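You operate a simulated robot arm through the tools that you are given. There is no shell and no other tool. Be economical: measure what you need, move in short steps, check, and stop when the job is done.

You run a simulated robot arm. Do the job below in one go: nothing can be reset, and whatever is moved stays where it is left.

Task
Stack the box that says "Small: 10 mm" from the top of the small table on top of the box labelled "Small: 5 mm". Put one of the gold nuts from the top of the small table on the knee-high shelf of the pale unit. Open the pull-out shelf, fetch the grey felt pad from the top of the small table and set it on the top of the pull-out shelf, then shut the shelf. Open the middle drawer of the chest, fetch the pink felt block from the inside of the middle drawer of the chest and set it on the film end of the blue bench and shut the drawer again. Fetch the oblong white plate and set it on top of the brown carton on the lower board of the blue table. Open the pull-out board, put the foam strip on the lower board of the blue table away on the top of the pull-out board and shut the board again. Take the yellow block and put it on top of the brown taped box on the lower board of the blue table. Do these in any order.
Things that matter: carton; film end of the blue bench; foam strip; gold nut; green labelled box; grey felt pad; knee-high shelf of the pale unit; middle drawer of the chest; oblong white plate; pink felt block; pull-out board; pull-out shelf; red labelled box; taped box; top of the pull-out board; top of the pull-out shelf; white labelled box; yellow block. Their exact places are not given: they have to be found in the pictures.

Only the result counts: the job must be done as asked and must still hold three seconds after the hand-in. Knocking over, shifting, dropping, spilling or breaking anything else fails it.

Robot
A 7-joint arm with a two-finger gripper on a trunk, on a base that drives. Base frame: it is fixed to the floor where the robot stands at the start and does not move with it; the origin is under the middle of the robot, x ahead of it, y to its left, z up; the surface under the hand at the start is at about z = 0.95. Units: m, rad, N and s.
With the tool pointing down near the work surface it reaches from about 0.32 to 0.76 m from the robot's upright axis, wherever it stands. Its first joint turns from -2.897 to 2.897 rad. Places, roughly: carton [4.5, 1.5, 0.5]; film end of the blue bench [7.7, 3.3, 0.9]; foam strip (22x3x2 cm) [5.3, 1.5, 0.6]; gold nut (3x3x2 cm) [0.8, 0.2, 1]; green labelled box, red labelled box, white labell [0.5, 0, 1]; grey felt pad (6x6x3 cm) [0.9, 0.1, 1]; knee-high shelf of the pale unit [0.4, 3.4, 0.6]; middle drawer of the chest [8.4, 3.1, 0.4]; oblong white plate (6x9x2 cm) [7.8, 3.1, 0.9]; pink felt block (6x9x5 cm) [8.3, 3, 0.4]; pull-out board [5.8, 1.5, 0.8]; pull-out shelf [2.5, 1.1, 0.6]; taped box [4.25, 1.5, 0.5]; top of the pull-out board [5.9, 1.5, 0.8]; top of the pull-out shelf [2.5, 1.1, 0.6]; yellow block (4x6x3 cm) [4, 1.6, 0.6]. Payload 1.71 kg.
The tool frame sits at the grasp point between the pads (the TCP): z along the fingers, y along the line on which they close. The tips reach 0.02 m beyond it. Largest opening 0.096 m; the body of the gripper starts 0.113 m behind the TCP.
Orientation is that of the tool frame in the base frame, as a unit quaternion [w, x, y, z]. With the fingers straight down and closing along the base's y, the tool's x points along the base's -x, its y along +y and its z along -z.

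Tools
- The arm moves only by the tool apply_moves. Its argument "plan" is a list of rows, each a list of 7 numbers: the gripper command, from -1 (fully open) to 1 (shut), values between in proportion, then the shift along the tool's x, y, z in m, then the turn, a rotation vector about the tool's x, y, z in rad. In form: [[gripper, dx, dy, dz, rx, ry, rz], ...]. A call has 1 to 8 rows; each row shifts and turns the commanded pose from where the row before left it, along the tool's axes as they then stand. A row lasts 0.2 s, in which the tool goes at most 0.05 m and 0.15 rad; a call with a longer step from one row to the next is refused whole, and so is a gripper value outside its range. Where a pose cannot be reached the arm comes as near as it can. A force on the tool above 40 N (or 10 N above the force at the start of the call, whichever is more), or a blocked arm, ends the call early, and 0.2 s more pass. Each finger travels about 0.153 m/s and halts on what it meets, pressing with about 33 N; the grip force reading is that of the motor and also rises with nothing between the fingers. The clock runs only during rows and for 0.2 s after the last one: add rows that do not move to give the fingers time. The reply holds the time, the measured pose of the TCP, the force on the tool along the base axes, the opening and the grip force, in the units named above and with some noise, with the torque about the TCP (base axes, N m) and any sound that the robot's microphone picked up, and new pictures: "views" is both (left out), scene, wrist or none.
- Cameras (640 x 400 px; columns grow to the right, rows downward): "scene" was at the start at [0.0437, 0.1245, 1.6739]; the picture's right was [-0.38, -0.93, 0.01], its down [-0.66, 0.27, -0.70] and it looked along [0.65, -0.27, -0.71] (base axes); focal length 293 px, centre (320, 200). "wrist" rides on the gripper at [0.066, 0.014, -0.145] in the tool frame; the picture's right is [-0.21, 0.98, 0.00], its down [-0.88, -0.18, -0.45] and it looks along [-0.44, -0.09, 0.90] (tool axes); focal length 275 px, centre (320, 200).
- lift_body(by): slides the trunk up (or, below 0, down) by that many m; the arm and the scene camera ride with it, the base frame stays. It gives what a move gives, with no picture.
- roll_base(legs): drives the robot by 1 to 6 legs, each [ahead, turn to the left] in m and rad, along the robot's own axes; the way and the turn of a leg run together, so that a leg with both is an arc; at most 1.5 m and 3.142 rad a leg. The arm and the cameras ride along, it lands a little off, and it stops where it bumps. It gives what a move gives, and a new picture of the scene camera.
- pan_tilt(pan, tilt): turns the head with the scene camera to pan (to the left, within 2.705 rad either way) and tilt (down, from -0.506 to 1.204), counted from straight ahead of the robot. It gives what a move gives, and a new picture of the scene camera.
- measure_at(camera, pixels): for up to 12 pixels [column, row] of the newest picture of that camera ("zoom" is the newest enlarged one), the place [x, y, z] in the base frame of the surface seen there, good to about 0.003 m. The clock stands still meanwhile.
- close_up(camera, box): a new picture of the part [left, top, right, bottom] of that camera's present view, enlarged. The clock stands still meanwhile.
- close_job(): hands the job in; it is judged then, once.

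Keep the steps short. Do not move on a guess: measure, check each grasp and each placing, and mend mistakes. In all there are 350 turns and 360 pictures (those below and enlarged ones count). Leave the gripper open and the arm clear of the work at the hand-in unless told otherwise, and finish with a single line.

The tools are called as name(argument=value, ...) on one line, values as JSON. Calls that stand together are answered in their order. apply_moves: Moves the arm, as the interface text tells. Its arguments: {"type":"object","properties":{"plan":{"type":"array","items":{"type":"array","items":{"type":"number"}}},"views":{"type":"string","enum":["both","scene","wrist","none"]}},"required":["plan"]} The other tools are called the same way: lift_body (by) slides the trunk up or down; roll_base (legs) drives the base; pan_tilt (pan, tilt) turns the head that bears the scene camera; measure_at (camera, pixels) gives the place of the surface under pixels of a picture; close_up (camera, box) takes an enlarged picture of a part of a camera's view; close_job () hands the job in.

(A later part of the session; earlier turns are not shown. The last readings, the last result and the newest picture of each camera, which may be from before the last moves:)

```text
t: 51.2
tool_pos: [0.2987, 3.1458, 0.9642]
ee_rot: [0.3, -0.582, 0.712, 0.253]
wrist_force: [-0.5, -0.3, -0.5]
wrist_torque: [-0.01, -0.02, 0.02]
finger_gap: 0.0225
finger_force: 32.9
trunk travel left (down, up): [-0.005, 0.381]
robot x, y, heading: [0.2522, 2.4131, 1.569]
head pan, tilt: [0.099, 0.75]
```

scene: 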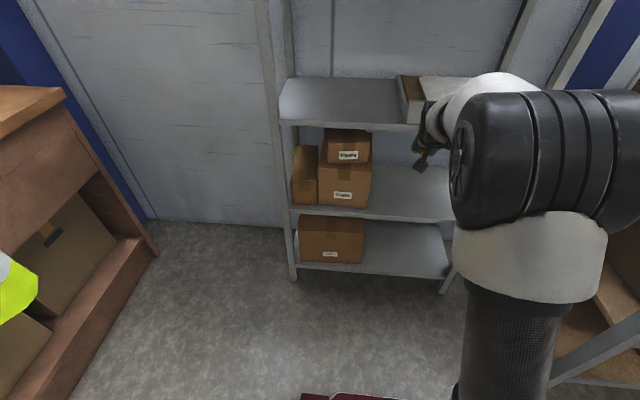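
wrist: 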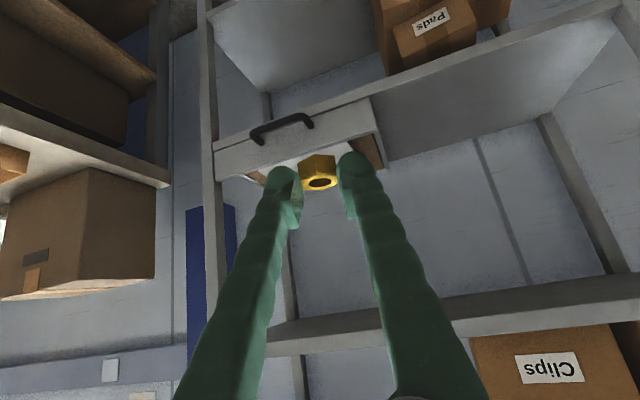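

Lower the hand with the arm to z≈0.69 and shift to x≈0.38.

apply_moves(plan=[[1, 0.0307, -0.0135, 0.0328, 0, 0, 0], [1, 0.0307, -0.0135, 0.0328, 0, 0, 0], [1, 0.0307, -0.0135, 0.0328, 0, 0, 0], [1, 0.0307, -0.0135, 0.0328, 0, 0, 0], [1, 0.0307, -0.0135, 0.0328, 0, 0, 0], [1, 0.0307, -0.0135, 0.0328, 0, 0, 0], [1, 0, 0, 0, 0, 0, 0]], views="both")

```text
t: 52.8
tool_pos: [0.3789, 3.1358, 0.7063]
ee_rot: [0.305, -0.578, 0.711, 0.259]
wrist_force: [0.4, 0.0, -1.7]
wrist_torque: [-0.04, -0.02, 0.01]
finger_gap: 0.0226
finger_force: 33.0
trunk travel left (down, up): [-0.005, 0.381]
robot x, y, heading: [0.2501, 2.4137, 1.569]
head pan, tilt: [0.099, 0.75]
```

scene: 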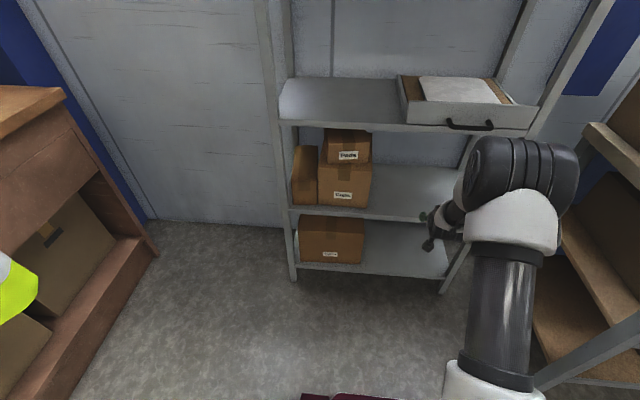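
wrist: 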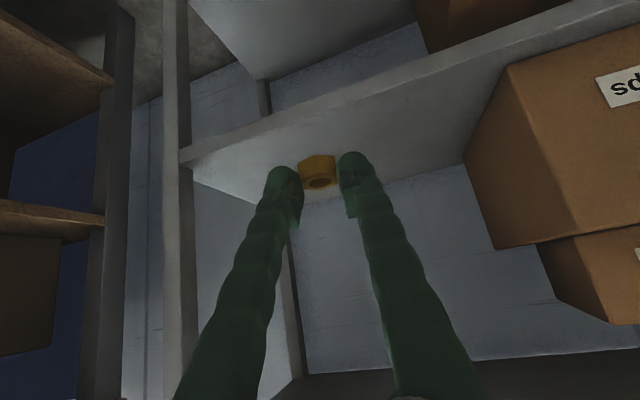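

Drive 0.1 m ahead, so the hand is at the opening between the boards.

roll_base(legs=[[0.1, 0]])

```text
t: 54.0
tool_pos: [0.3777, 3.2342, 0.7058]
ee_rot: [0.306, -0.578, 0.711, 0.259]
wrist_force: [0.3, 1.4, 0.3]
wrist_torque: [0.0, 0.01, 0.04]
finger_gap: 0.0225
finger_force: 32.9
trunk travel left (down, up): [-0.005, 0.381]
robot x, y, heading: [0.2484, 2.5152, 1.567]
head pan, tilt: [0.099, 0.75]
```

scene: 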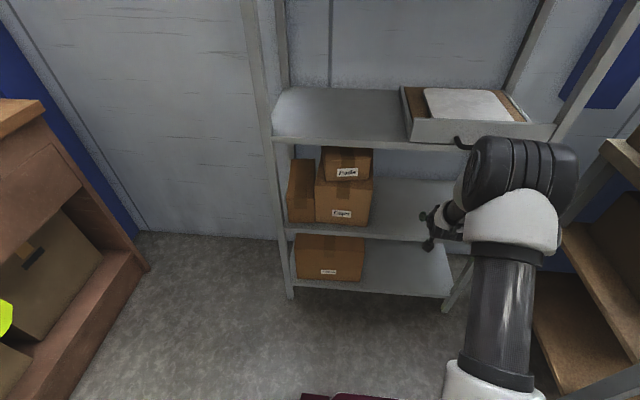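

Advance into the opening, to about 3 cm over the board.

apply_moves(plan=[[1, -0.0035, 0.0054, 0.0356, 0, 0, 0], [1, -0.0035, 0.0054, 0.0356, 0, 0, 0], [1, -0.0035, 0.0054, 0.0356, 0, 0, 0], [1, -0.0035, 0.0054, 0.0356, 0, 0, 0], [1, 0, 0, 0, 0, 0, 0]], views="both")

```text
t: 55.1
tool_pos: [0.3775, 3.3423, 0.6322]
ee_rot: [0.31, -0.576, 0.709, 0.264]
wrist_force: [0.3, 0.2, -0.2]
wrist_torque: [0.03, 0.01, 0.04]
finger_gap: 0.0223
finger_force: 33.3
trunk travel left (down, up): [-0.005, 0.381]
robot x, y, heading: [0.2531, 2.5091, 1.569]
head pan, tilt: [0.099, 0.75]
```

scene: 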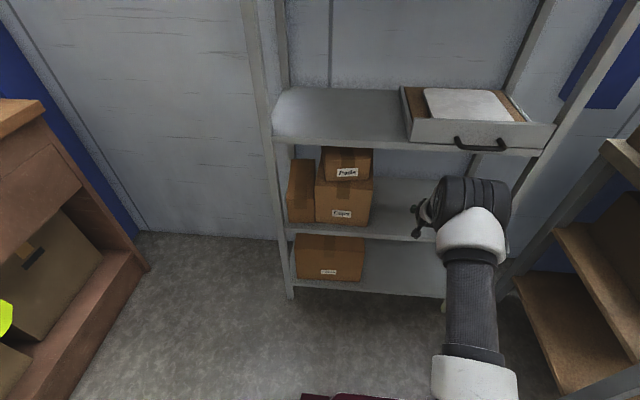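
wrist: 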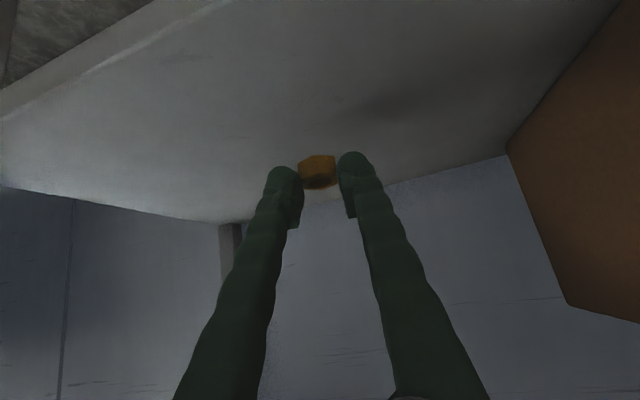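

Straighten the small extra tilt (0.06) and go down 4 cm.

apply_moves(plan=[[1, 0, 0, 0, 0, 0.06, 0], [1, 0.0146, 0, 0.0136, 0, 0, 0], [1, 0.0124, 0, 0.0116, 0, 0, 0], [1, 0, 0, 0, 0, 0, 0]], views="wrist")

```text
t: 56.1
tool_pos: [0.3777, 3.3405, 0.5935]
ee_rot: [0.288, -0.585, 0.717, 0.247]
wrist_force: [-0.7, -0.3, 0.1]
wrist_torque: [0.01, 0.02, -0.01]
finger_gap: 0.0224
finger_force: 32.6
trunk travel left (down, up): [-0.005, 0.381]
robot x, y, heading: [0.2508, 2.5165, 1.565]
head pan, tilt: [0.099, 0.75]
```

wrist: 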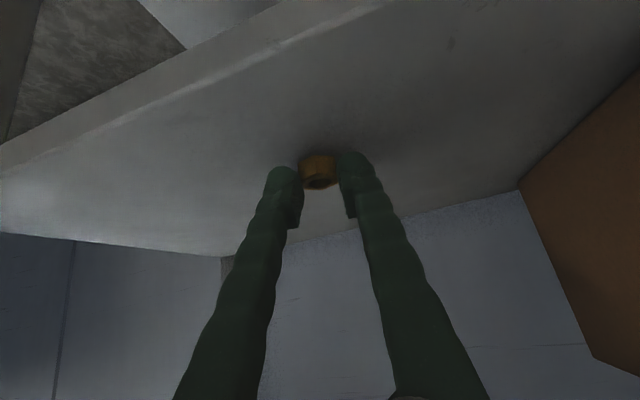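

Lower in small steps until contact.

apply_moves(plan=[[1, 0.0029, 0, 0.0028, 0, 0, 0], [1, 0, 0, 0, 0, 0, 0]], views="none")

apply_moves(plan=[[1, 0.0022, 0, 0.002, 0, 0, 0], [1, 0, 0, 0, 0, 0, 0]], views="none")

apply_moves(plan=[[1, 0.0015, 0, 0.0014, 0, 0, 0], [1, 0, 0, 0, 0, 0, 0]], views="none")

```text
t: 56.8
tool_pos: [0.3773, 3.3405, 0.5918]
ee_rot: [0.289, -0.584, 0.717, 0.247]
wrist_force: [0.7, 0.7, -0.5]
wrist_torque: [0.04, 0.02, 0.0]
finger_gap: 0.0223
finger_force: 33.0
trunk travel left (down, up): [-0.005, 0.381]
robot x, y, heading: [0.2486, 2.5195, 1.565]
head pan, tilt: [0.099, 0.75]
```

```text
t: 57.4
tool_pos: [0.3763, 3.3409, 0.5883]
ee_rot: [0.288, -0.585, 0.717, 0.248]
wrist_force: [0.5, -0.7, 0.0]
wrist_torque: [-0.02, -0.02, 0.02]
finger_gap: 0.0224
finger_force: 33.3
trunk travel left (down, up): [-0.005, 0.381]
robot x, y, heading: [0.2503, 2.5149, 1.572]
head pan, tilt: [0.099, 0.75]
```

```text
t: 58.0
tool_pos: [0.3761, 3.3404, 0.5862]
ee_rot: [0.288, -0.584, 0.717, 0.247]
wrist_force: [0.0, 0.2, 0.1]
wrist_torque: [-0.04, 0.02, 0.0]
finger_gap: 0.0223
finger_force: 33.2
trunk travel left (down, up): [-0.005, 0.381]
robot x, y, heading: [0.2498, 2.5179, 1.569]
head pan, tilt: [0.099, 0.75]
```

apply_moves(plan=[[1, 0.0015, 0, 0.0014, 0, 0, 0], [1, 0, 0, 0, 0, 0, 0]], views="none")

apply_moves(plan=[[1, 0.001, 0, 0.001, 0, 0, 0], [1, 0, 0, 0, 0, 0, 0]], views="wrist")

```text
t: 58.5
tool_pos: [0.3751, 3.3399, 0.5853]
ee_rot: [0.288, -0.584, 0.717, 0.247]
wrist_force: [0.2, -0.5, 0.2]
wrist_torque: [0.0, -0.06, -0.03]
finger_gap: 0.022
finger_force: 32.7
trunk travel left (down, up): [-0.005, 0.381]
robot x, y, heading: [0.2471, 2.5175, 1.569]
head pan, tilt: [0.099, 0.75]
```

```text
t: 59.1
tool_pos: [0.3764, 3.3406, 0.5849]
ee_rot: [0.289, -0.584, 0.716, 0.248]
wrist_force: [-0.2, -1.4, 7.0]
wrist_torque: [0.05, -0.1, -0.05]
finger_gap: 0.0221
finger_force: 33.0
trunk travel left (down, up): [-0.005, 0.381]
robot x, y, heading: [0.2534, 2.5143, 1.576]
head pan, tilt: [0.099, 0.75]
```

wrist: 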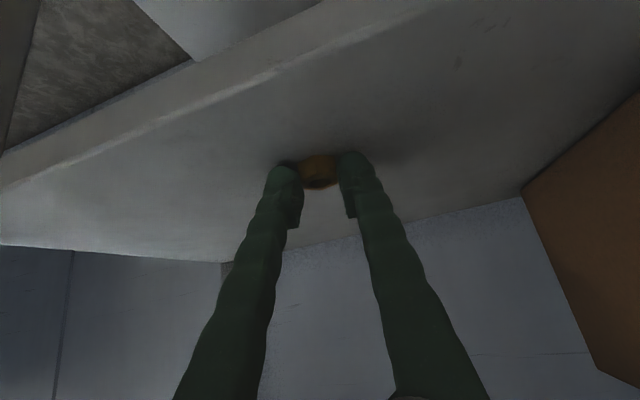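

Contact at +7 N. Release, then pull back along the tool.

apply_moves(plan=[[0.6, 0, 0, 0, 0, 0, 0], [0.2, 0, 0, 0, 0, 0, 0], [0, 0, 0, 0, 0, 0, 0], [0, -0.008, 0, -0.03, 0, 0, 0], [0, 0, 0, -0.04, 0, 0, 0], [0, 0, 0, -0.04, 0, 0, 0], [0, 0, 0, -0.04, 0, 0, 0], [0, 0, 0, 0, 0, 0, 0]], views="wrist")

```text
t: 61.0
tool_pos: [0.3586, 3.2414, 0.6957]
ee_rot: [0.289, -0.584, 0.717, 0.247]
wrist_force: [1.1, -0.4, -0.2]
wrist_torque: [0.01, 0.02, -0.02]
finger_gap: 0.0479
finger_force: 0.1
trunk travel left (down, up): [-0.005, 0.381]
robot x, y, heading: [0.2507, 2.5124, 1.57]
head pan, tilt: [0.099, 0.75]
```

wrist: 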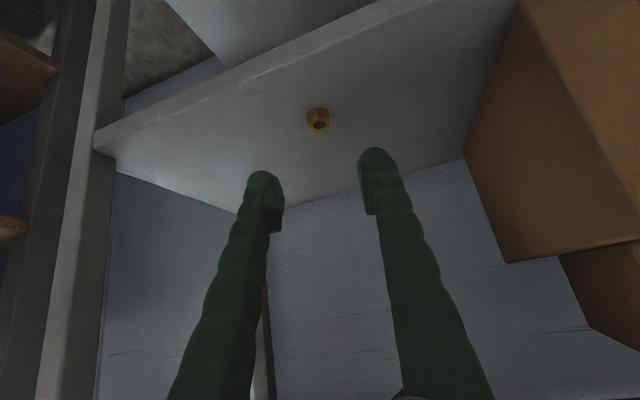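

Nut stands on the shelf. Back away, then raise the trunk and hand.

roll_base(legs=[[-0.6, 0]])

lift_body(by=0.27)

apply_moves(plan=[[-1, -0.03, 0, -0.03, 0, 0, 0], [-1, -0.03, 0, -0.03, 0, 0, 0], [-1, -0.03, 0, -0.03, 0, 0, 0], [-1, -0.03, 0, -0.03, 0, 0, 0], [-1, -0.03, 0, -0.03, 0, 0, 0], [-1, -0.03, 0, -0.03, 0, 0, 0]], views="none")

roll_base(legs=[[0, -2.3], [1.4, 0]])

pan_tilt(pan=0.2, tilt=0.5)

```text
t: 64.5
tool_pos: [0.3579, 2.6414, 0.6974]
ee_rot: [0.288, -0.585, 0.717, 0.247]
wrist_force: [0.1, 0.7, 0.5]
wrist_torque: [-0.03, -0.02, 0.02]
finger_gap: 0.048
finger_force: 0.2
trunk travel left (down, up): [-0.005, 0.381]
robot x, y, heading: [0.2518, 1.9142, 1.57]
head pan, tilt: [0.099, 0.75]
```

scene: 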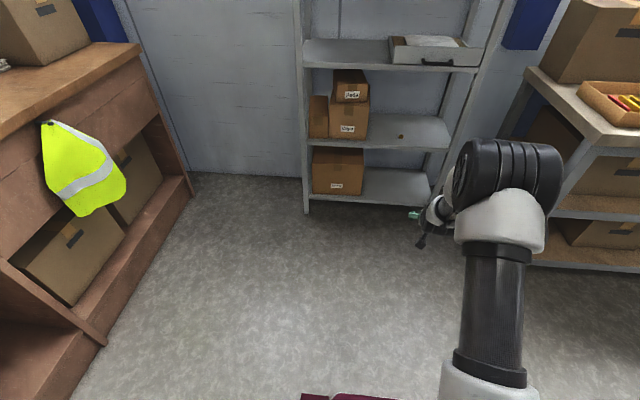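

```text
t: 67.3
tool_pos: [0.358, 2.6312, 0.9761]
ee_rot: [0.293, -0.582, 0.715, 0.253]
wrist_force: [-0.6, 1.0, 0.9]
wrist_torque: [-0.01, -0.02, 0.01]
finger_gap: 0.0477
finger_force: 0.2
trunk travel left (down, up): [-0.275, 0.111]
robot x, y, heading: [0.2486, 1.9121, 1.574]
head pan, tilt: [0.099, 0.75]
```

```text
t: 68.7
tool_pos: [0.3621, 2.6258, 1.2312]
ee_rot: [0.293, -0.583, 0.714, 0.252]
wrist_force: [0.7, 0.8, -0.6]
wrist_torque: [-0.01, 0.02, 0.01]
finger_gap: 0.0962
finger_force: 0.1
trunk travel left (down, up): [-0.275, 0.111]
robot x, y, heading: [0.2514, 1.914, 1.573]
head pan, tilt: [0.099, 0.75]
```

```text
t: 82.7
tool_pos: [1.7451, 0.4142, 1.2301]
ee_rot: [0.35, 0.417, 0.822, -0.166]
wrist_force: [-0.2, -0.6, -0.6]
wrist_torque: [0.04, 0.01, -0.02]
finger_gap: 0.0963
finger_force: 0.2
trunk travel left (down, up): [-0.275, 0.111]
robot x, y, heading: [1.2881, 0.9788, -0.735]
head pan, tilt: [0.099, 0.75]
```

scene: 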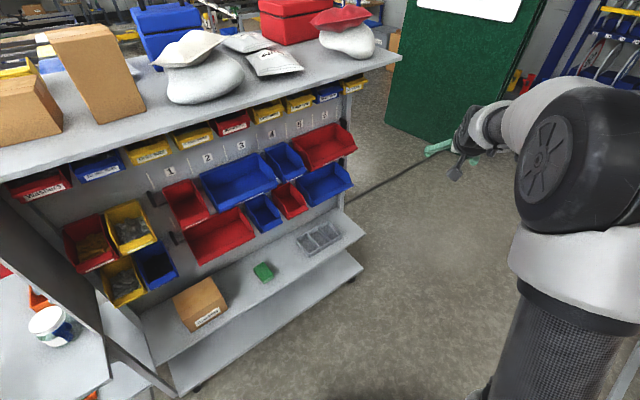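

```text
t: 83.5
tool_pos: [1.7305, 0.4298, 1.2413]
ee_rot: [0.356, 0.416, 0.819, -0.168]
wrist_force: [-0.5, -1.3, 0.5]
wrist_torque: [0.03, 0.02, 0.01]
finger_gap: 0.0962
finger_force: 0.0
trunk travel left (down, up): [-0.275, 0.111]
robot x, y, heading: [1.2887, 0.9791, -0.729]
head pan, tilt: [0.201, 0.499]
```

scene: 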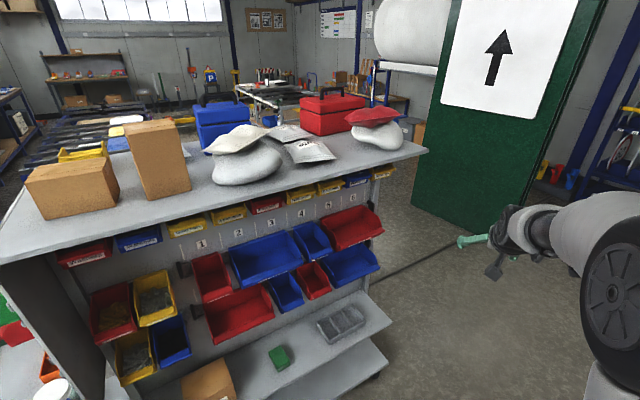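

Measure the rack end, the green panel, and floor beyond.

measure_at(camera="scene", pixels=[[424, 151], [340, 130], [413, 205], [480, 230], [440, 110], [450, 250], [240, 80], [10, 255], [20, 190], [355, 65], [415, 130]])

```text
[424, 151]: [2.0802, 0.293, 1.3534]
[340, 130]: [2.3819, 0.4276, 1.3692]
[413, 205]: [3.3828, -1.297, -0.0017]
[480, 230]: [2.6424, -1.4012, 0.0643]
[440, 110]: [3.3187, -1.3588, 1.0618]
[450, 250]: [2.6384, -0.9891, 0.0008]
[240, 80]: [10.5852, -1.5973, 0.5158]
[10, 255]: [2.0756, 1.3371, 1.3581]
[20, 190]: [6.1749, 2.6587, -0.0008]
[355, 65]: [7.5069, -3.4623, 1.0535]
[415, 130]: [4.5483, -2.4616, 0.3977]
```

Passage between rack end (y 0.29) and panel (y -1.3) is fine. Drive to (1.5, 0.12) and turn to face the table from the far side.

roll_base(legs=[[0, -0.6], [0.885, 0], [0, -1.81]])

pan_tilt(pan=0.0, tilt=0.85)

```text
t: 95.6
tool_pos: [0.7974, 0.226, 1.2405]
ee_rot: [-0.028, 0.915, -0.094, -0.392]
wrist_force: [-0.5, -0.8, -0.7]
wrist_torque: [0.0, -0.01, -0.03]
finger_gap: 0.096
finger_force: 0.0
trunk travel left (down, up): [-0.275, 0.111]
robot x, y, heading: [1.4927, 0.1037, -3.14]
head pan, tilt: [0.201, 0.499]
```

scene: 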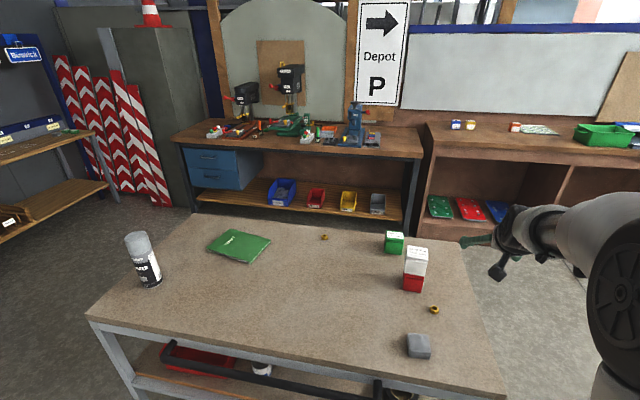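

```text
t: 96.4
tool_pos: [0.8163, 0.2258, 1.2515]
ee_rot: [-0.028, 0.911, -0.093, -0.4]
wrist_force: [0.6, -1.2, -0.1]
wrist_torque: [0.01, -0.01, 0.03]
finger_gap: 0.0961
finger_force: 0.0
trunk travel left (down, up): [-0.275, 0.111]
robot x, y, heading: [1.4922, 0.1068, -3.136]
head pan, tilt: [0.0, 0.85]
```

scene: 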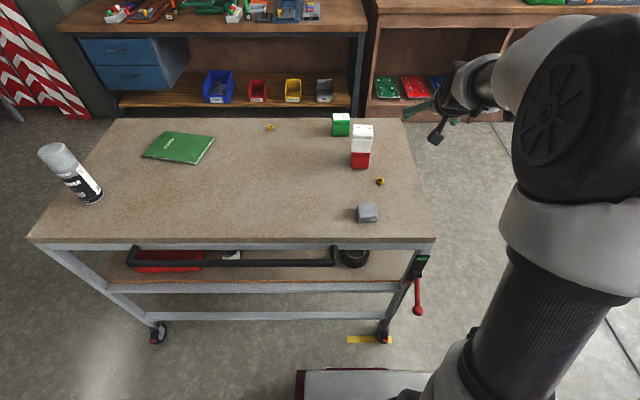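

Zoom on the felt pad for its corners.

close_up(camera="scene", box=[340, 190, 396, 225])

apply_moves(plan=[[-1, 0, 0, 0, 0, 0.135, 0], [-1, 0, 0, 0, 0, 0.135, 0], [-1, 0, 0, 0, 0, 0.135, 0], [-1, 0, 0, 0, 0, 0.135, 0], [-1, 0, 0, 0, 0, 0.135, 0], [-1, 0, 0, 0, 0, 0.135, 0], [-1, 0, 0, 0, 0, 0, 0]], views="wrist")

```text
11.43 times, centred on (368, 208) of scene
```

zoom: 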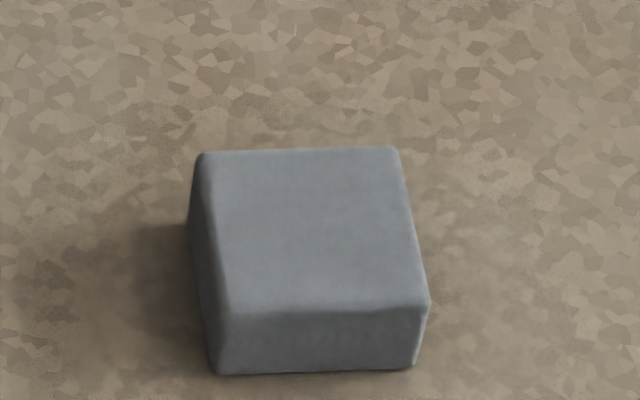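

```text
t: 98.0
tool_pos: [0.8375, 0.2288, 1.2689]
ee_rot: [0.012, 0.995, -0.096, -0.017]
wrist_force: [1.3, -0.5, -0.2]
wrist_torque: [0.02, 0.12, -0.02]
finger_gap: 0.096
finger_force: 0.2
trunk travel left (down, up): [-0.275, 0.111]
robot x, y, heading: [1.4953, 0.1043, -3.136]
head pan, tilt: [0.0, 0.85]
stopped in row 7: the arm was blocked; the commanded pose is now the measured one
```

wrist: 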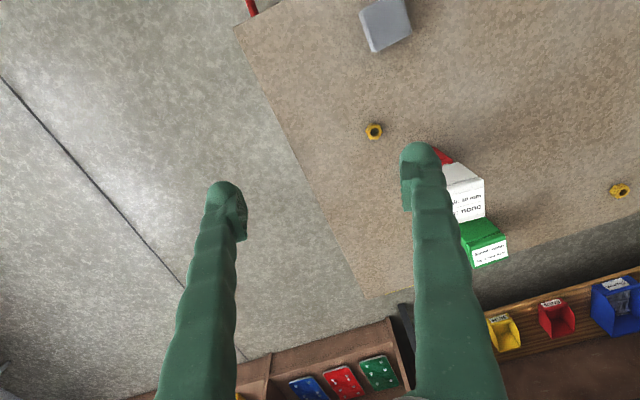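

measure_at(camera="zoom", pixels=[[210, 160], [390, 157], [418, 295], [238, 302], [314, 225], [320, 350]])

measure_at(camera="wrist", pixels=[[363, 10], [404, 5], [411, 36], [374, 49], [388, 25], [300, 150]])

```text
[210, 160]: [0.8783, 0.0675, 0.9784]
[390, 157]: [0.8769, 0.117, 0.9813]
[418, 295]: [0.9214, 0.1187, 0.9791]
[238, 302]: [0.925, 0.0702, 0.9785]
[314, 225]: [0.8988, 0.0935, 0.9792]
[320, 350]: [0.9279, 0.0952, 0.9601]
```

```text
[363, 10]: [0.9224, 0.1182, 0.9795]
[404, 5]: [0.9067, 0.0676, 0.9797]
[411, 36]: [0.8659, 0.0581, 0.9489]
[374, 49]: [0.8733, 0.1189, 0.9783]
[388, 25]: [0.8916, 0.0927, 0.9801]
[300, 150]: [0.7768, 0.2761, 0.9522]
```

Pad centre (0.900,0.093), square to the axes. Straighten the hand, then move above it.

apply_moves(plan=[[-1, 0, 0, 0, 0.0277, 0.033, -0.1], [-1, 0, 0, 0, 0, 0, -0.09], [-1, 0.0156, 0.034, 0.03, 0, 0, 0], [-1, 0.0156, 0.034, 0.03, 0, 0, 0], [-1, 0.0156, 0.034, 0.03, 0, 0, 0], [-1, 0.0156, 0.034, 0.03, 0, 0, 0], [-1, 0, 0, 0.04, 0, 0, 0], [-1, 0, 0, 0, 0, 0, 0]], views="wrist")

```text
t: 98.6
tool_pos: [0.853, 0.2293, 1.2812]
ee_rot: [-0.001, 1.0, -0.012, -0.007]
wrist_force: [0.8, -0.5, -0.3]
wrist_torque: [0.01, 0.11, -0.02]
finger_gap: 0.096
finger_force: 0.1
trunk travel left (down, up): [-0.275, 0.111]
robot x, y, heading: [1.4911, 0.1081, -3.141]
head pan, tilt: [0.0, 0.85]
stopped in row 3: the arm was blocked; the commanded pose is now the measured one
```

wrist: 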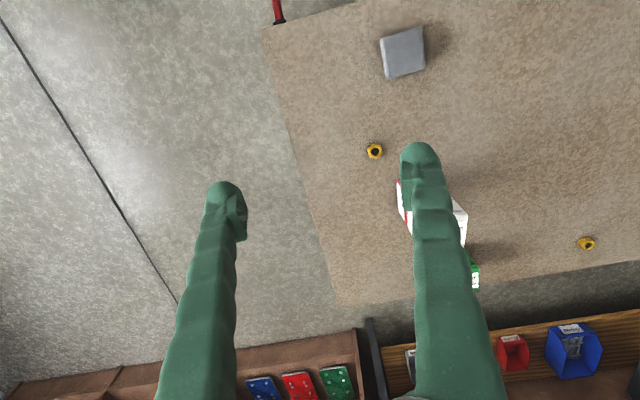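

apply_moves(plan=[[-1, 0.012, 0.034, 0.02, 0, 0.014, -0.024], [-1, 0.012, 0.034, 0.03, 0, 0, 0], [-1, 0.012, 0.034, 0.03, 0, 0, 0], [-1, 0.012, 0.034, 0.03, 0, 0, 0], [-1, 0, 0, 0.04, 0, 0, 0], [-1, 0, 0, 0.03, 0, 0, 0], [-1, 0, 0, 0, 0, 0, 0]], views="wrist")

```text
t: 100.2
tool_pos: [0.8967, 0.0917, 1.0959]
ee_rot: [-0.001, 1.0, 0.001, 0.002]
wrist_force: [0.2, -0.8, 0.8]
wrist_torque: [0.03, 0.01, 0.03]
finger_gap: 0.096
finger_force: 0.0
trunk travel left (down, up): [-0.275, 0.111]
robot x, y, heading: [1.4921, 0.1073, -3.138]
head pan, tilt: [0.0, 0.85]
```

wrist: 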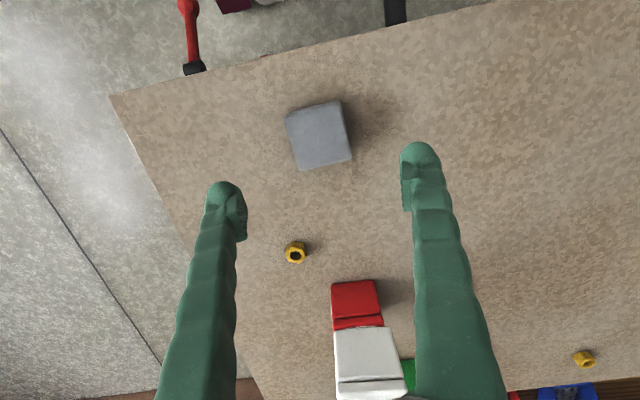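

Aligned over the pad. Descend 0.121 and close.

apply_moves(plan=[[-1, 0.003, 0, 0.045, 0, 0, 0], [-1, 0, 0, 0.045, 0, 0, 0], [-1, 0, 0, 0.031, 0, 0, 0], [-1, 0, 0, 0, 0, 0, 0], [0.5, 0, 0, 0, 0, 0, 0], [1, 0, 0, 0, 0, 0, 0], [1, 0, 0, 0, 0, 0, 0]], views="wrist")

```text
t: 101.8
tool_pos: [0.9002, 0.0935, 0.9743]
ee_rot: [-0.001, 1.0, 0.001, 0.002]
wrist_force: [0.7, -0.2, 1.5]
wrist_torque: [-0.03, -0.03, 0.04]
finger_gap: 0.0541
finger_force: 32.9
trunk travel left (down, up): [-0.275, 0.111]
robot x, y, heading: [1.4918, 0.1078, -3.136]
head pan, tilt: [0.0, 0.85]
```

wrist: 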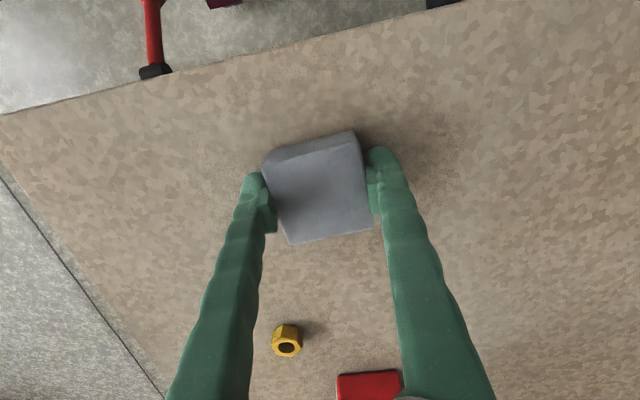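

Pad gripped (gap 0.054). Lift, then turn left and drive around the rack's right end.

apply_moves(plan=[[1, 0, 0, -0.04, 0, 0, 0], [1, 0, 0, -0.05, 0, 0, 0], [1, 0, 0, -0.05, 0, 0, 0], [1, 0.03, 0, -0.04, 0, 0, 0], [1, 0.03, 0, -0.04, 0, 0, 0], [1, 0.03, 0, 0, 0, 0, 0]], views="none")

roll_base(legs=[[0, 1.571], [0.62, 0], [0, 1.571]])

pan_tilt(pan=0.3, tilt=0.4)

```text
t: 103.2
tool_pos: [0.9909, 0.0924, 1.1956]
ee_rot: [-0.001, 1.0, 0.002, 0.002]
wrist_force: [1.3, 0.4, 0.3]
wrist_torque: [-0.02, -0.01, 0.01]
finger_gap: 0.0538
finger_force: 33.0
trunk travel left (down, up): [-0.275, 0.111]
robot x, y, heading: [1.4942, 0.1078, -3.139]
head pan, tilt: [0.0, 0.85]
```

```text
t: 116.0
tool_pos: [1.9974, -0.5058, 1.1956]
ee_rot: [-0.002, 0.0, 1.0, -0.002]
wrist_force: [-0.1, 0.7, 0.3]
wrist_torque: [0.01, 0.04, -0.03]
finger_gap: 0.0536
finger_force: 32.9
trunk travel left (down, up): [-0.275, 0.111]
robot x, y, heading: [1.495, -0.5178, 0.0]
head pan, tilt: [0.0, 0.85]
```

scene: 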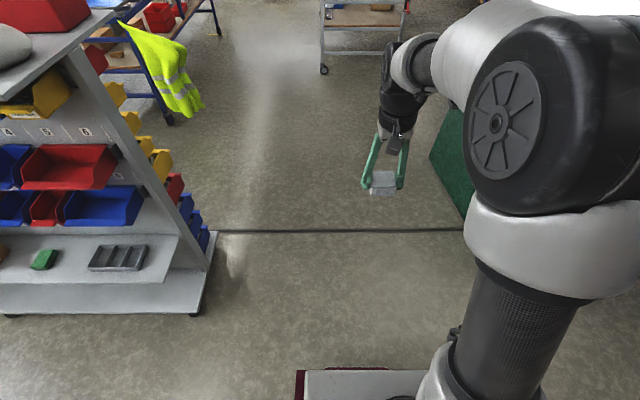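

```text
t: 117.0
tool_pos: [1.9807, -0.5065, 1.2025]
ee_rot: [0.005, 0.001, 1.0, -0.001]
wrist_force: [-0.2, -0.1, -0.7]
wrist_torque: [0.03, 0.07, 0.03]
finger_gap: 0.0535
finger_force: 32.6
trunk travel left (down, up): [-0.275, 0.111]
robot x, y, heading: [1.4954, -0.5194, -0.002]
head pan, tilt: [0.3, 0.4]
```

scene: 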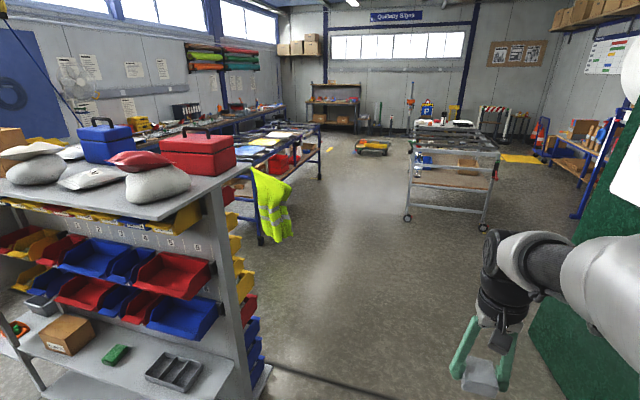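

measure_at(camera="scene", pixels=[[262, 370], [252, 215], [262, 240], [285, 210], [230, 165], [410, 215], [350, 300]])

roll_base(legs=[[1.5, 0], [0.2, 0]])

pan_tilt(pan=1.8, tilt=0.5)

```text
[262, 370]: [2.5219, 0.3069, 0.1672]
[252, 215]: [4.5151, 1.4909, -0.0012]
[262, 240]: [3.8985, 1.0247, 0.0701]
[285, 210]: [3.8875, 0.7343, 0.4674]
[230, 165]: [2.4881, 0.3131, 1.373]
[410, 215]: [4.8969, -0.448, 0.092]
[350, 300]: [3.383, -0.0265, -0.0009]
```

```text
t: 126.2
tool_pos: [3.6912, -0.4926, 1.2038]
ee_rot: [0.006, -0.005, 1.0, -0.001]
wrist_force: [-0.5, -0.6, 0.2]
wrist_torque: [0.04, -0.09, 0.03]
finger_gap: 0.0534
finger_force: 32.7
trunk travel left (down, up): [-0.275, 0.111]
robot x, y, heading: [3.2075, -0.513, 0.012]
head pan, tilt: [0.3, 0.4]
```

scene: 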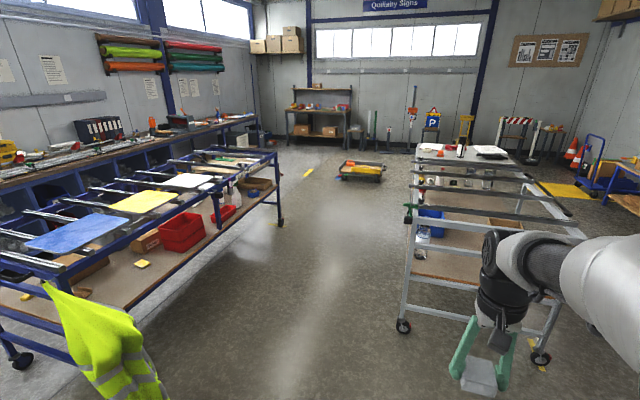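

```text
t: 127.8
tool_pos: [3.6762, -0.4938, 1.2103]
ee_rot: [0.013, -0.005, 1.0, -0.001]
wrist_force: [-0.2, 0.7, -0.8]
wrist_torque: [0.01, 0.0, -0.01]
finger_gap: 0.0536
finger_force: 33.0
trunk travel left (down, up): [-0.275, 0.111]
robot x, y, heading: [3.2105, -0.5118, 0.012]
head pan, tilt: [1.799, 0.499]
```

scene: 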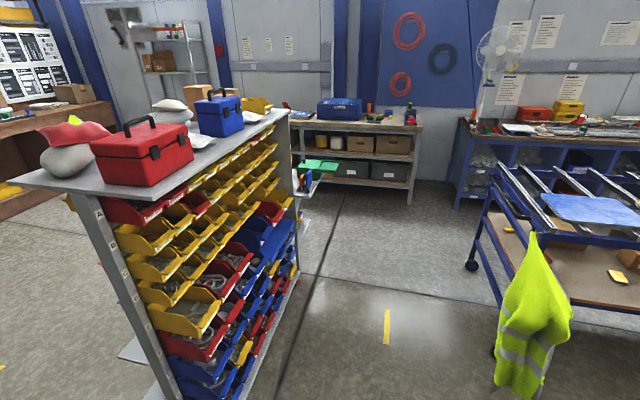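

I don't see the pull-out shelf yet. Zoom on the rack's far side.

close_up(camera="scene", box=[100, 100, 340, 400])

measure_at(camera="scene", pixels=[[285, 270], [270, 235], [240, 300], [300, 180], [210, 380], [270, 330], [300, 285], [282, 255]])

```text
1.33 times, centred on (220, 250) of scene
```

zoom: 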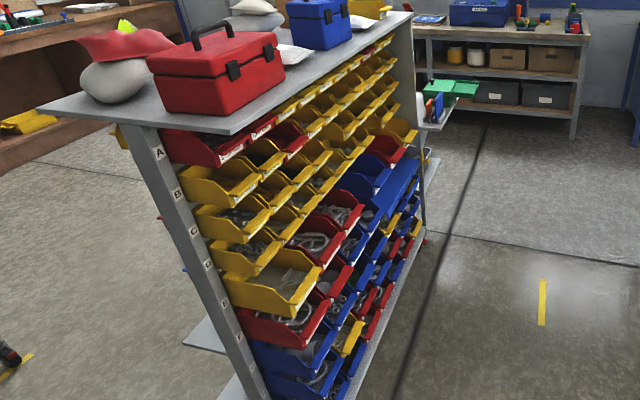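

```text
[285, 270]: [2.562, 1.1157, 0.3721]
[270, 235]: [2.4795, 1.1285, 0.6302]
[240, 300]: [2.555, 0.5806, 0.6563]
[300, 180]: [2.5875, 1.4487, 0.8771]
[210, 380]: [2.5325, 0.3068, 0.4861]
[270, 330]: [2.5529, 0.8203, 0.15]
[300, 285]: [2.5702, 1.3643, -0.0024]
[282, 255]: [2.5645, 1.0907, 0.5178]
```

A blue front around (2.48–2.56, 1.1, 0.63) may be it. Turn left and drive between rack and blue table, then look.

roll_base(legs=[[0, 1.559], [1.0, 0]])

pan_tilt(pan=0.9, tilt=0.7)

```text
t: 137.9
tool_pos: [3.1876, 0.9602, 1.2099]
ee_rot: [-0.01, 0.709, -0.705, -0.01]
wrist_force: [-0.4, -0.8, 0.0]
wrist_torque: [0.0, -0.01, 0.0]
finger_gap: 0.0537
finger_force: 33.0
trunk travel left (down, up): [-0.275, 0.111]
robot x, y, heading: [3.2054, 0.4937, 1.575]
head pan, tilt: [1.799, 0.499]
```

scene: 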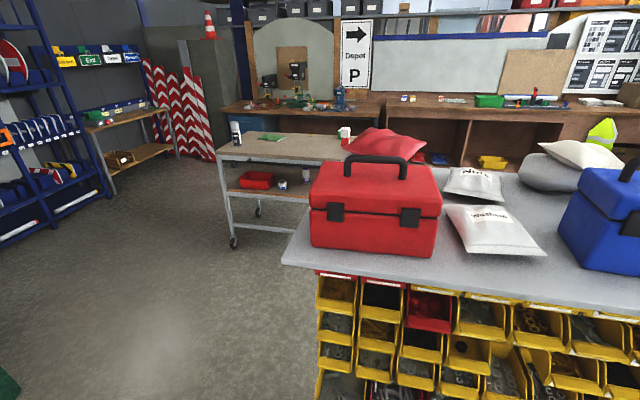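

```text
t: 139.1
tool_pos: [3.1868, 0.941, 1.2179]
ee_rot: [-0.016, 0.709, -0.705, -0.015]
wrist_force: [-0.3, -1.0, -0.2]
wrist_torque: [0.03, -0.01, -0.01]
finger_gap: 0.0538
finger_force: 32.9
trunk travel left (down, up): [-0.275, 0.111]
robot x, y, heading: [3.2062, 0.494, 1.577]
head pan, tilt: [0.901, 0.7]
```

scene: 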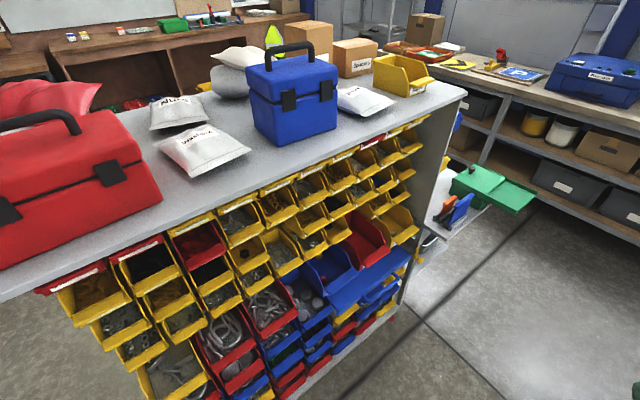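

A flat blue board shows at (370,280). Zoom.

close_up(camera="scene", box=[280, 220, 440, 340])

measure_at(camera="scene", pixels=[[335, 295], [408, 255], [330, 305], [408, 262], [370, 290], [370, 270], [355, 268], [340, 275]])

```text
3.33 times, centred on (360, 280) of scene
```

zoom: 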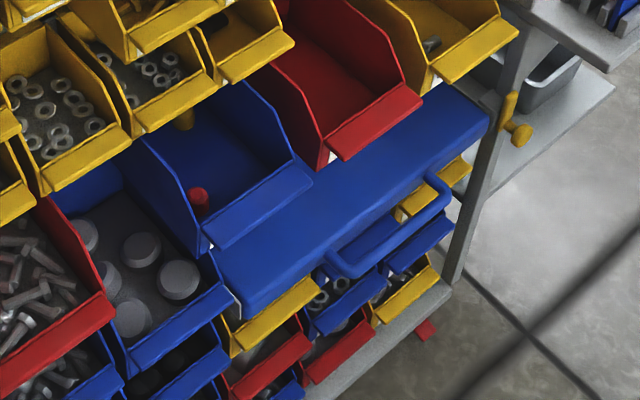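

```text
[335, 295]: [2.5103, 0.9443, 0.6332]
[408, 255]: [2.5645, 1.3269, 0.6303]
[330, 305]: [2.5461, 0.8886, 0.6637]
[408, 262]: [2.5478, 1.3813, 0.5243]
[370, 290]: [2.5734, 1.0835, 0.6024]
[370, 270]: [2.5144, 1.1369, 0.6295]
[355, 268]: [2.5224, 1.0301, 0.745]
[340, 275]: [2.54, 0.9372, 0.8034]
```

The blue shelf has a bar handle. Measure the handle in zoom, and free spots on the rack top where the pad could wait.

measure_at(camera="zoom", pixels=[[345, 268], [385, 245], [425, 217], [446, 192], [328, 262], [432, 178], [360, 245], [400, 218], [380, 225], [300, 290], [470, 150]])

measure_at(camera="scene", pixels=[[225, 185], [180, 195], [345, 140], [365, 120], [390, 115], [420, 100], [290, 150], [250, 130], [240, 185], [350, 148], [455, 92]])

close_up(camera="scene", box=[100, 40, 480, 240])

```text
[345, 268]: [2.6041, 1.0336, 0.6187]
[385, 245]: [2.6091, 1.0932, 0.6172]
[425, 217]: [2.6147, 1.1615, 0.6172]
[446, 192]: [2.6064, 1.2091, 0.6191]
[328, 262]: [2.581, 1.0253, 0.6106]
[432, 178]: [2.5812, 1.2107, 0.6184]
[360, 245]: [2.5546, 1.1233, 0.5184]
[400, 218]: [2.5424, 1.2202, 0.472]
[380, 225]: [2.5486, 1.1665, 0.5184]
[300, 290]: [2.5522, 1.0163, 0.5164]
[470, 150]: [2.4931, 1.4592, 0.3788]
```

```text
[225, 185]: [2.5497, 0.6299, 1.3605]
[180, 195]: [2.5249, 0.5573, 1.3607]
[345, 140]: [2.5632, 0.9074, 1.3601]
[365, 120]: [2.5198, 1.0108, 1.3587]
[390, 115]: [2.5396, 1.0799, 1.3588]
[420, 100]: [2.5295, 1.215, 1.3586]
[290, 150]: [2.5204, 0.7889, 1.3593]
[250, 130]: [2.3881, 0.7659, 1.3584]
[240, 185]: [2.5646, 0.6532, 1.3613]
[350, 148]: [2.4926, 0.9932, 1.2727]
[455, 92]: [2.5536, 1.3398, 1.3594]
```

```text
1.68 times, centred on (290, 140) of scene
```

zoom: 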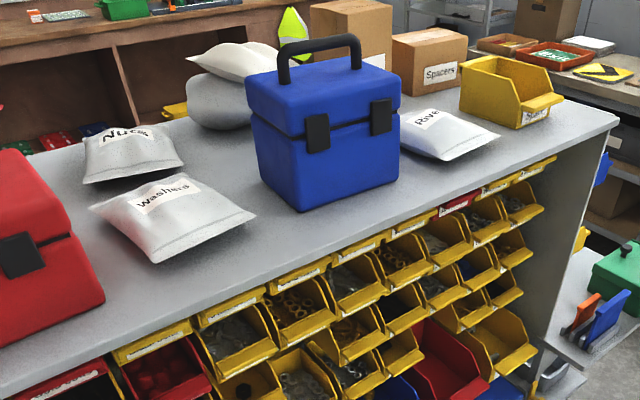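

Handle bar: x≈2.605, z≈0.618, y 1.03–1.21. Hands must be free, so I'll rest the pad on the rack top's free edge near (2.50,0.72,1.36). Drive to face it.

roll_base(legs=[[0.23, 0], [0, 1.565]])

lift_body(by=0.11)

pan_tilt(pan=0.25, tilt=0.8)

```text
t: 145.5
tool_pos: [2.7542, 0.6998, 1.2181]
ee_rot: [-0.001, 1.0, 0.006, -0.021]
wrist_force: [-0.3, 0.5, -0.4]
wrist_torque: [-0.03, 0.0, -0.01]
finger_gap: 0.0534
finger_force: 32.9
trunk travel left (down, up): [-0.275, 0.111]
robot x, y, heading: [3.2021, 0.7236, -3.126]
head pan, tilt: [0.901, 0.7]
```

scene: 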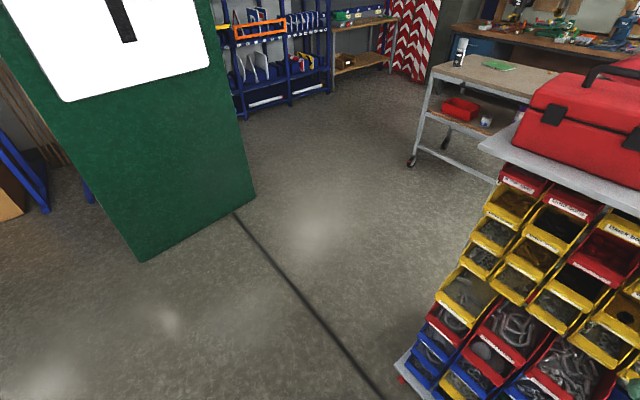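

```text
t: 146.9
tool_pos: [2.772, 0.7016, 1.3339]
ee_rot: [-0.001, 1.0, 0.005, -0.027]
wrist_force: [-0.2, 0.6, 0.0]
wrist_torque: [0.01, 0.02, 0.01]
finger_gap: 0.0535
finger_force: 33.5
trunk travel left (down, up): [-0.385, 0.001]
robot x, y, heading: [3.2038, 0.724, -3.133]
head pan, tilt: [0.901, 0.7]
```

```text
t: 147.9
tool_pos: [2.773, 0.6995, 1.333]
ee_rot: [-0.001, 1.0, 0.006, -0.029]
wrist_force: [-0.7, 0.8, -0.3]
wrist_torque: [-0.04, 0.03, 0.01]
finger_gap: 0.0536
finger_force: 33.2
trunk travel left (down, up): [-0.385, 0.001]
robot x, y, heading: [3.2022, 0.7292, -3.129]
head pan, tilt: [0.25, 0.799]
```

scene: 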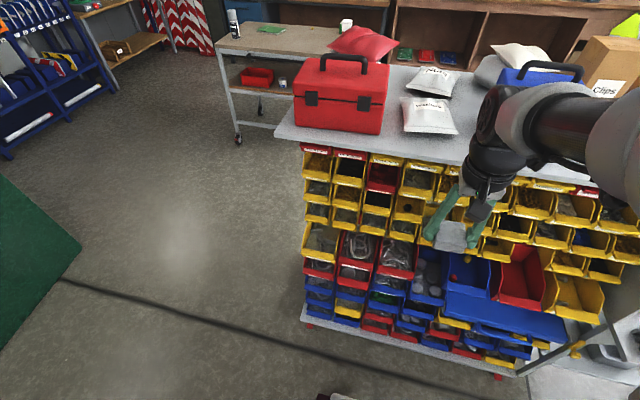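

Raise the hand 0.11 (straighten tilt), then drive 0.12 m nearer.

apply_moves(plan=[[1, 0, 0, -0.04, 0, 0.058, 0], [1, 0, 0, -0.04, 0, 0, 0], [1, 0, 0, -0.03, 0, 0, 0], [1, 0, 0, 0, 0, 0, 0]], views="none")

roll_base(legs=[[0.13, 0]])

```text
t: 148.9
tool_pos: [2.7746, 0.7, 1.4443]
ee_rot: [0.0, 1.0, 0.006, 0.0]
wrist_force: [-0.2, -0.7, 0.5]
wrist_torque: [0.01, 0.04, -0.01]
finger_gap: 0.0535
finger_force: 32.5
trunk travel left (down, up): [-0.385, 0.001]
robot x, y, heading: [3.2013, 0.7268, -3.127]
head pan, tilt: [0.25, 0.799]
```

```text
t: 150.3
tool_pos: [2.6764, 0.7001, 1.4548]
ee_rot: [-0.001, 1.0, 0.006, -0.011]
wrist_force: [0.5, 0.0, 2.1]
wrist_torque: [-0.02, 0.13, -0.03]
finger_gap: 0.0538
finger_force: 33.3
trunk travel left (down, up): [-0.385, 0.001]
robot x, y, heading: [3.0729, 0.7237, -3.13]
head pan, tilt: [0.25, 0.799]
```

scene: 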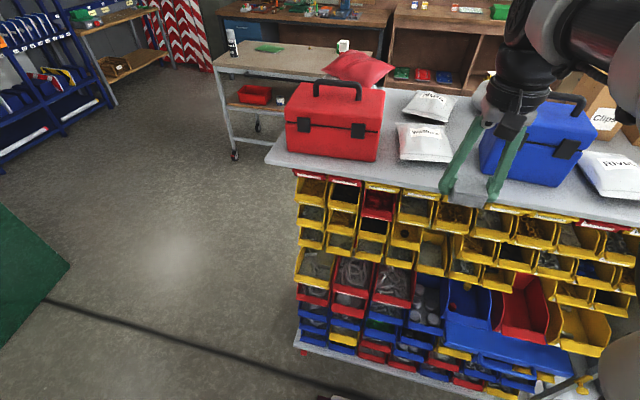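

measure_at(camera="scene", pixels=[[452, 161], [401, 158], [484, 176], [420, 182], [425, 170], [390, 170], [375, 160], [454, 152], [398, 172]])

apply_moves(plan=[[1, 0, 0, 0, 0, 0.022, 0]], views="wrist")

```text
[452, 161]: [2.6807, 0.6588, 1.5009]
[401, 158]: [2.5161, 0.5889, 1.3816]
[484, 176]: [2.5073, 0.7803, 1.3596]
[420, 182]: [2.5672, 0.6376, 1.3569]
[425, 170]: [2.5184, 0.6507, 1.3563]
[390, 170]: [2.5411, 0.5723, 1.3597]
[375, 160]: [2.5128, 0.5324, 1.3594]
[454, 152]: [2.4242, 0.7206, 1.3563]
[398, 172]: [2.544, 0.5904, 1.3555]
```

```text
t: 150.9
tool_pos: [2.67, 0.6991, 1.452]
ee_rot: [-0.001, 1.0, 0.006, 0.002]
wrist_force: [0.8, 0.6, 1.0]
wrist_torque: [-0.01, -0.01, 0.02]
finger_gap: 0.0535
finger_force: 33.0
trunk travel left (down, up): [-0.385, 0.001]
robot x, y, heading: [3.0732, 0.7233, -3.13]
head pan, tilt: [0.25, 0.799]
stopped in row 1: the arm was blocked; the commanded pose is now the measured one
```

wrist: 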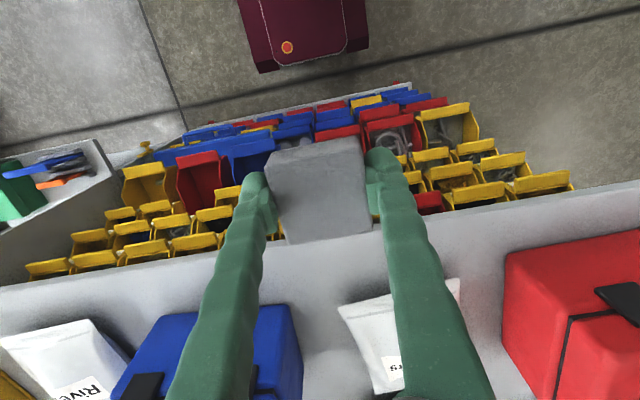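

Place at (2.525, 0.713). Move over it first.

apply_moves(plan=[[1, -0.036, -0.0035, 0, 0, 0, 0], [1, -0.036, -0.0035, 0, 0, 0, 0], [1, -0.036, -0.0035, 0, 0, 0, 0], [1, -0.037, -0.0035, 0, 0, 0, 0], [1, 0, 0, 0.03, 0, 0, 0], [1, 0, 0, 0, 0, 0, 0]], views="both")

```text
t: 152.3
tool_pos: [2.5101, 0.7122, 1.4154]
ee_rot: [-0.001, 1.0, 0.006, 0.007]
wrist_force: [6.9, 1.8, 24.2]
wrist_torque: [-0.62, 0.56, 0.15]
finger_gap: 0.0536
finger_force: 33.0
trunk travel left (down, up): [-0.385, 0.001]
robot x, y, heading: [3.0726, 0.7254, -3.13]
head pan, tilt: [0.25, 0.799]
```

scene: 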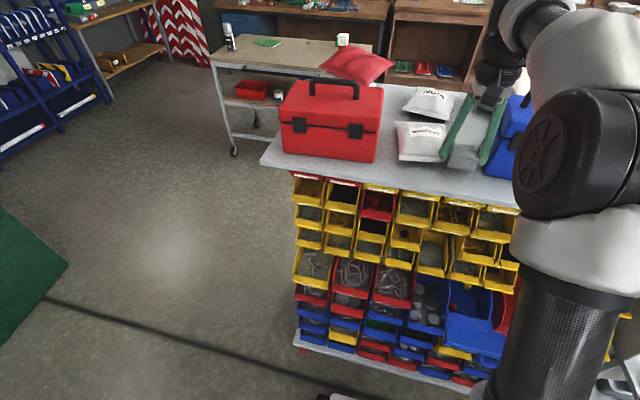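
wrist: 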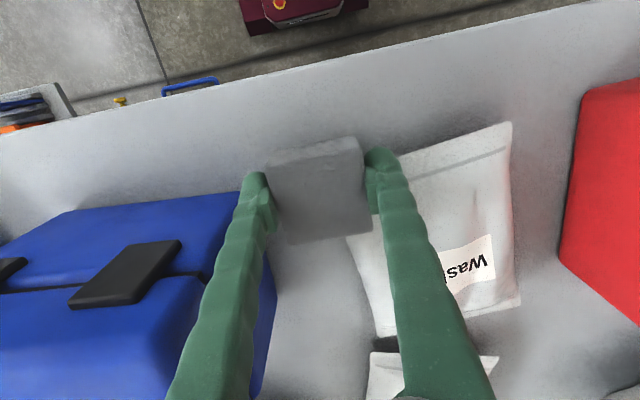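

The pad touches the bag's corner (24 N). Lift at once and look.

apply_moves(plan=[[1, 0, 0, -0.04, 0, 0, 0], [1, 0, 0, 0, 0, 0, 0]], views="wrist")

```text
t: 152.9
tool_pos: [2.4831, 0.7123, 1.4418]
ee_rot: [-0.001, 1.0, 0.006, 0.019]
wrist_force: [-1.5, -0.6, -1.5]
wrist_torque: [-0.01, -0.16, -0.06]
finger_gap: 0.0534
finger_force: 32.9
trunk travel left (down, up): [-0.385, 0.001]
robot x, y, heading: [3.0729, 0.7247, -3.13]
head pan, tilt: [0.25, 0.799]
```

wrist: 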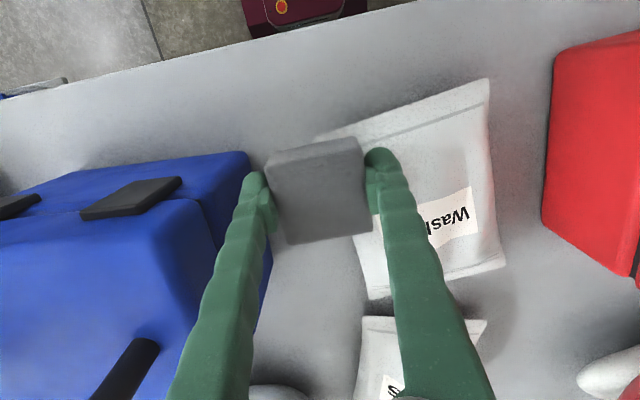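

measure_at(camera="wrist", pixels=[[325, 134], [400, 110], [485, 82], [330, 120], [300, 130], [250, 160], [320, 60], [350, 128], [320, 140]])

```text
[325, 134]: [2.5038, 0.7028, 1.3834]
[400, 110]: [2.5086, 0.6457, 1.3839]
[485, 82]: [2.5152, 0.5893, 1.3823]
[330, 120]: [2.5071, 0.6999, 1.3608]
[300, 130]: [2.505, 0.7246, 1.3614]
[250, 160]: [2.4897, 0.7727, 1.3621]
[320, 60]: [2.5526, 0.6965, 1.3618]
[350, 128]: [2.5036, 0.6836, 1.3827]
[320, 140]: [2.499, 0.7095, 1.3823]
```

Bag front edge x≈2.505, to y≈0.71. Go to (2.538, 0.735), fully in front of bag and toolbox.

apply_moves(plan=[[1, 0.028, -0.012, 0, 0, -0.038, 0], [1, 0.027, -0.011, 0, 0, 0, 0], [1, 0, 0, 0, 0, 0, 0]], views="wrist")

```text
t: 153.7
tool_pos: [2.5542, 0.7368, 1.4514]
ee_rot: [-0.001, 1.0, 0.007, -0.009]
wrist_force: [0.1, -0.5, -0.8]
wrist_torque: [-0.02, 0.05, -0.01]
finger_gap: 0.0537
finger_force: 32.6
trunk travel left (down, up): [-0.385, 0.001]
robot x, y, heading: [3.0721, 0.7273, -3.125]
head pan, tilt: [0.25, 0.799]
```

wrist: 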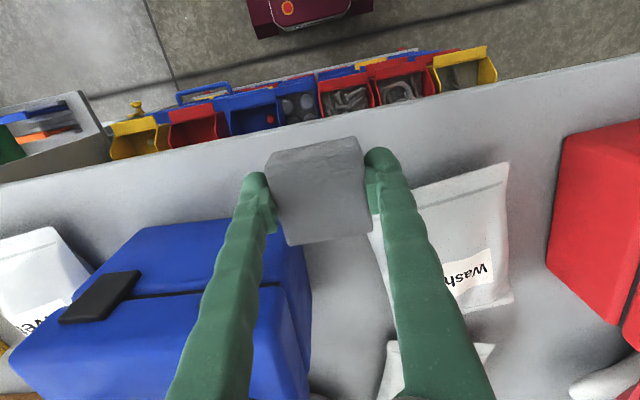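

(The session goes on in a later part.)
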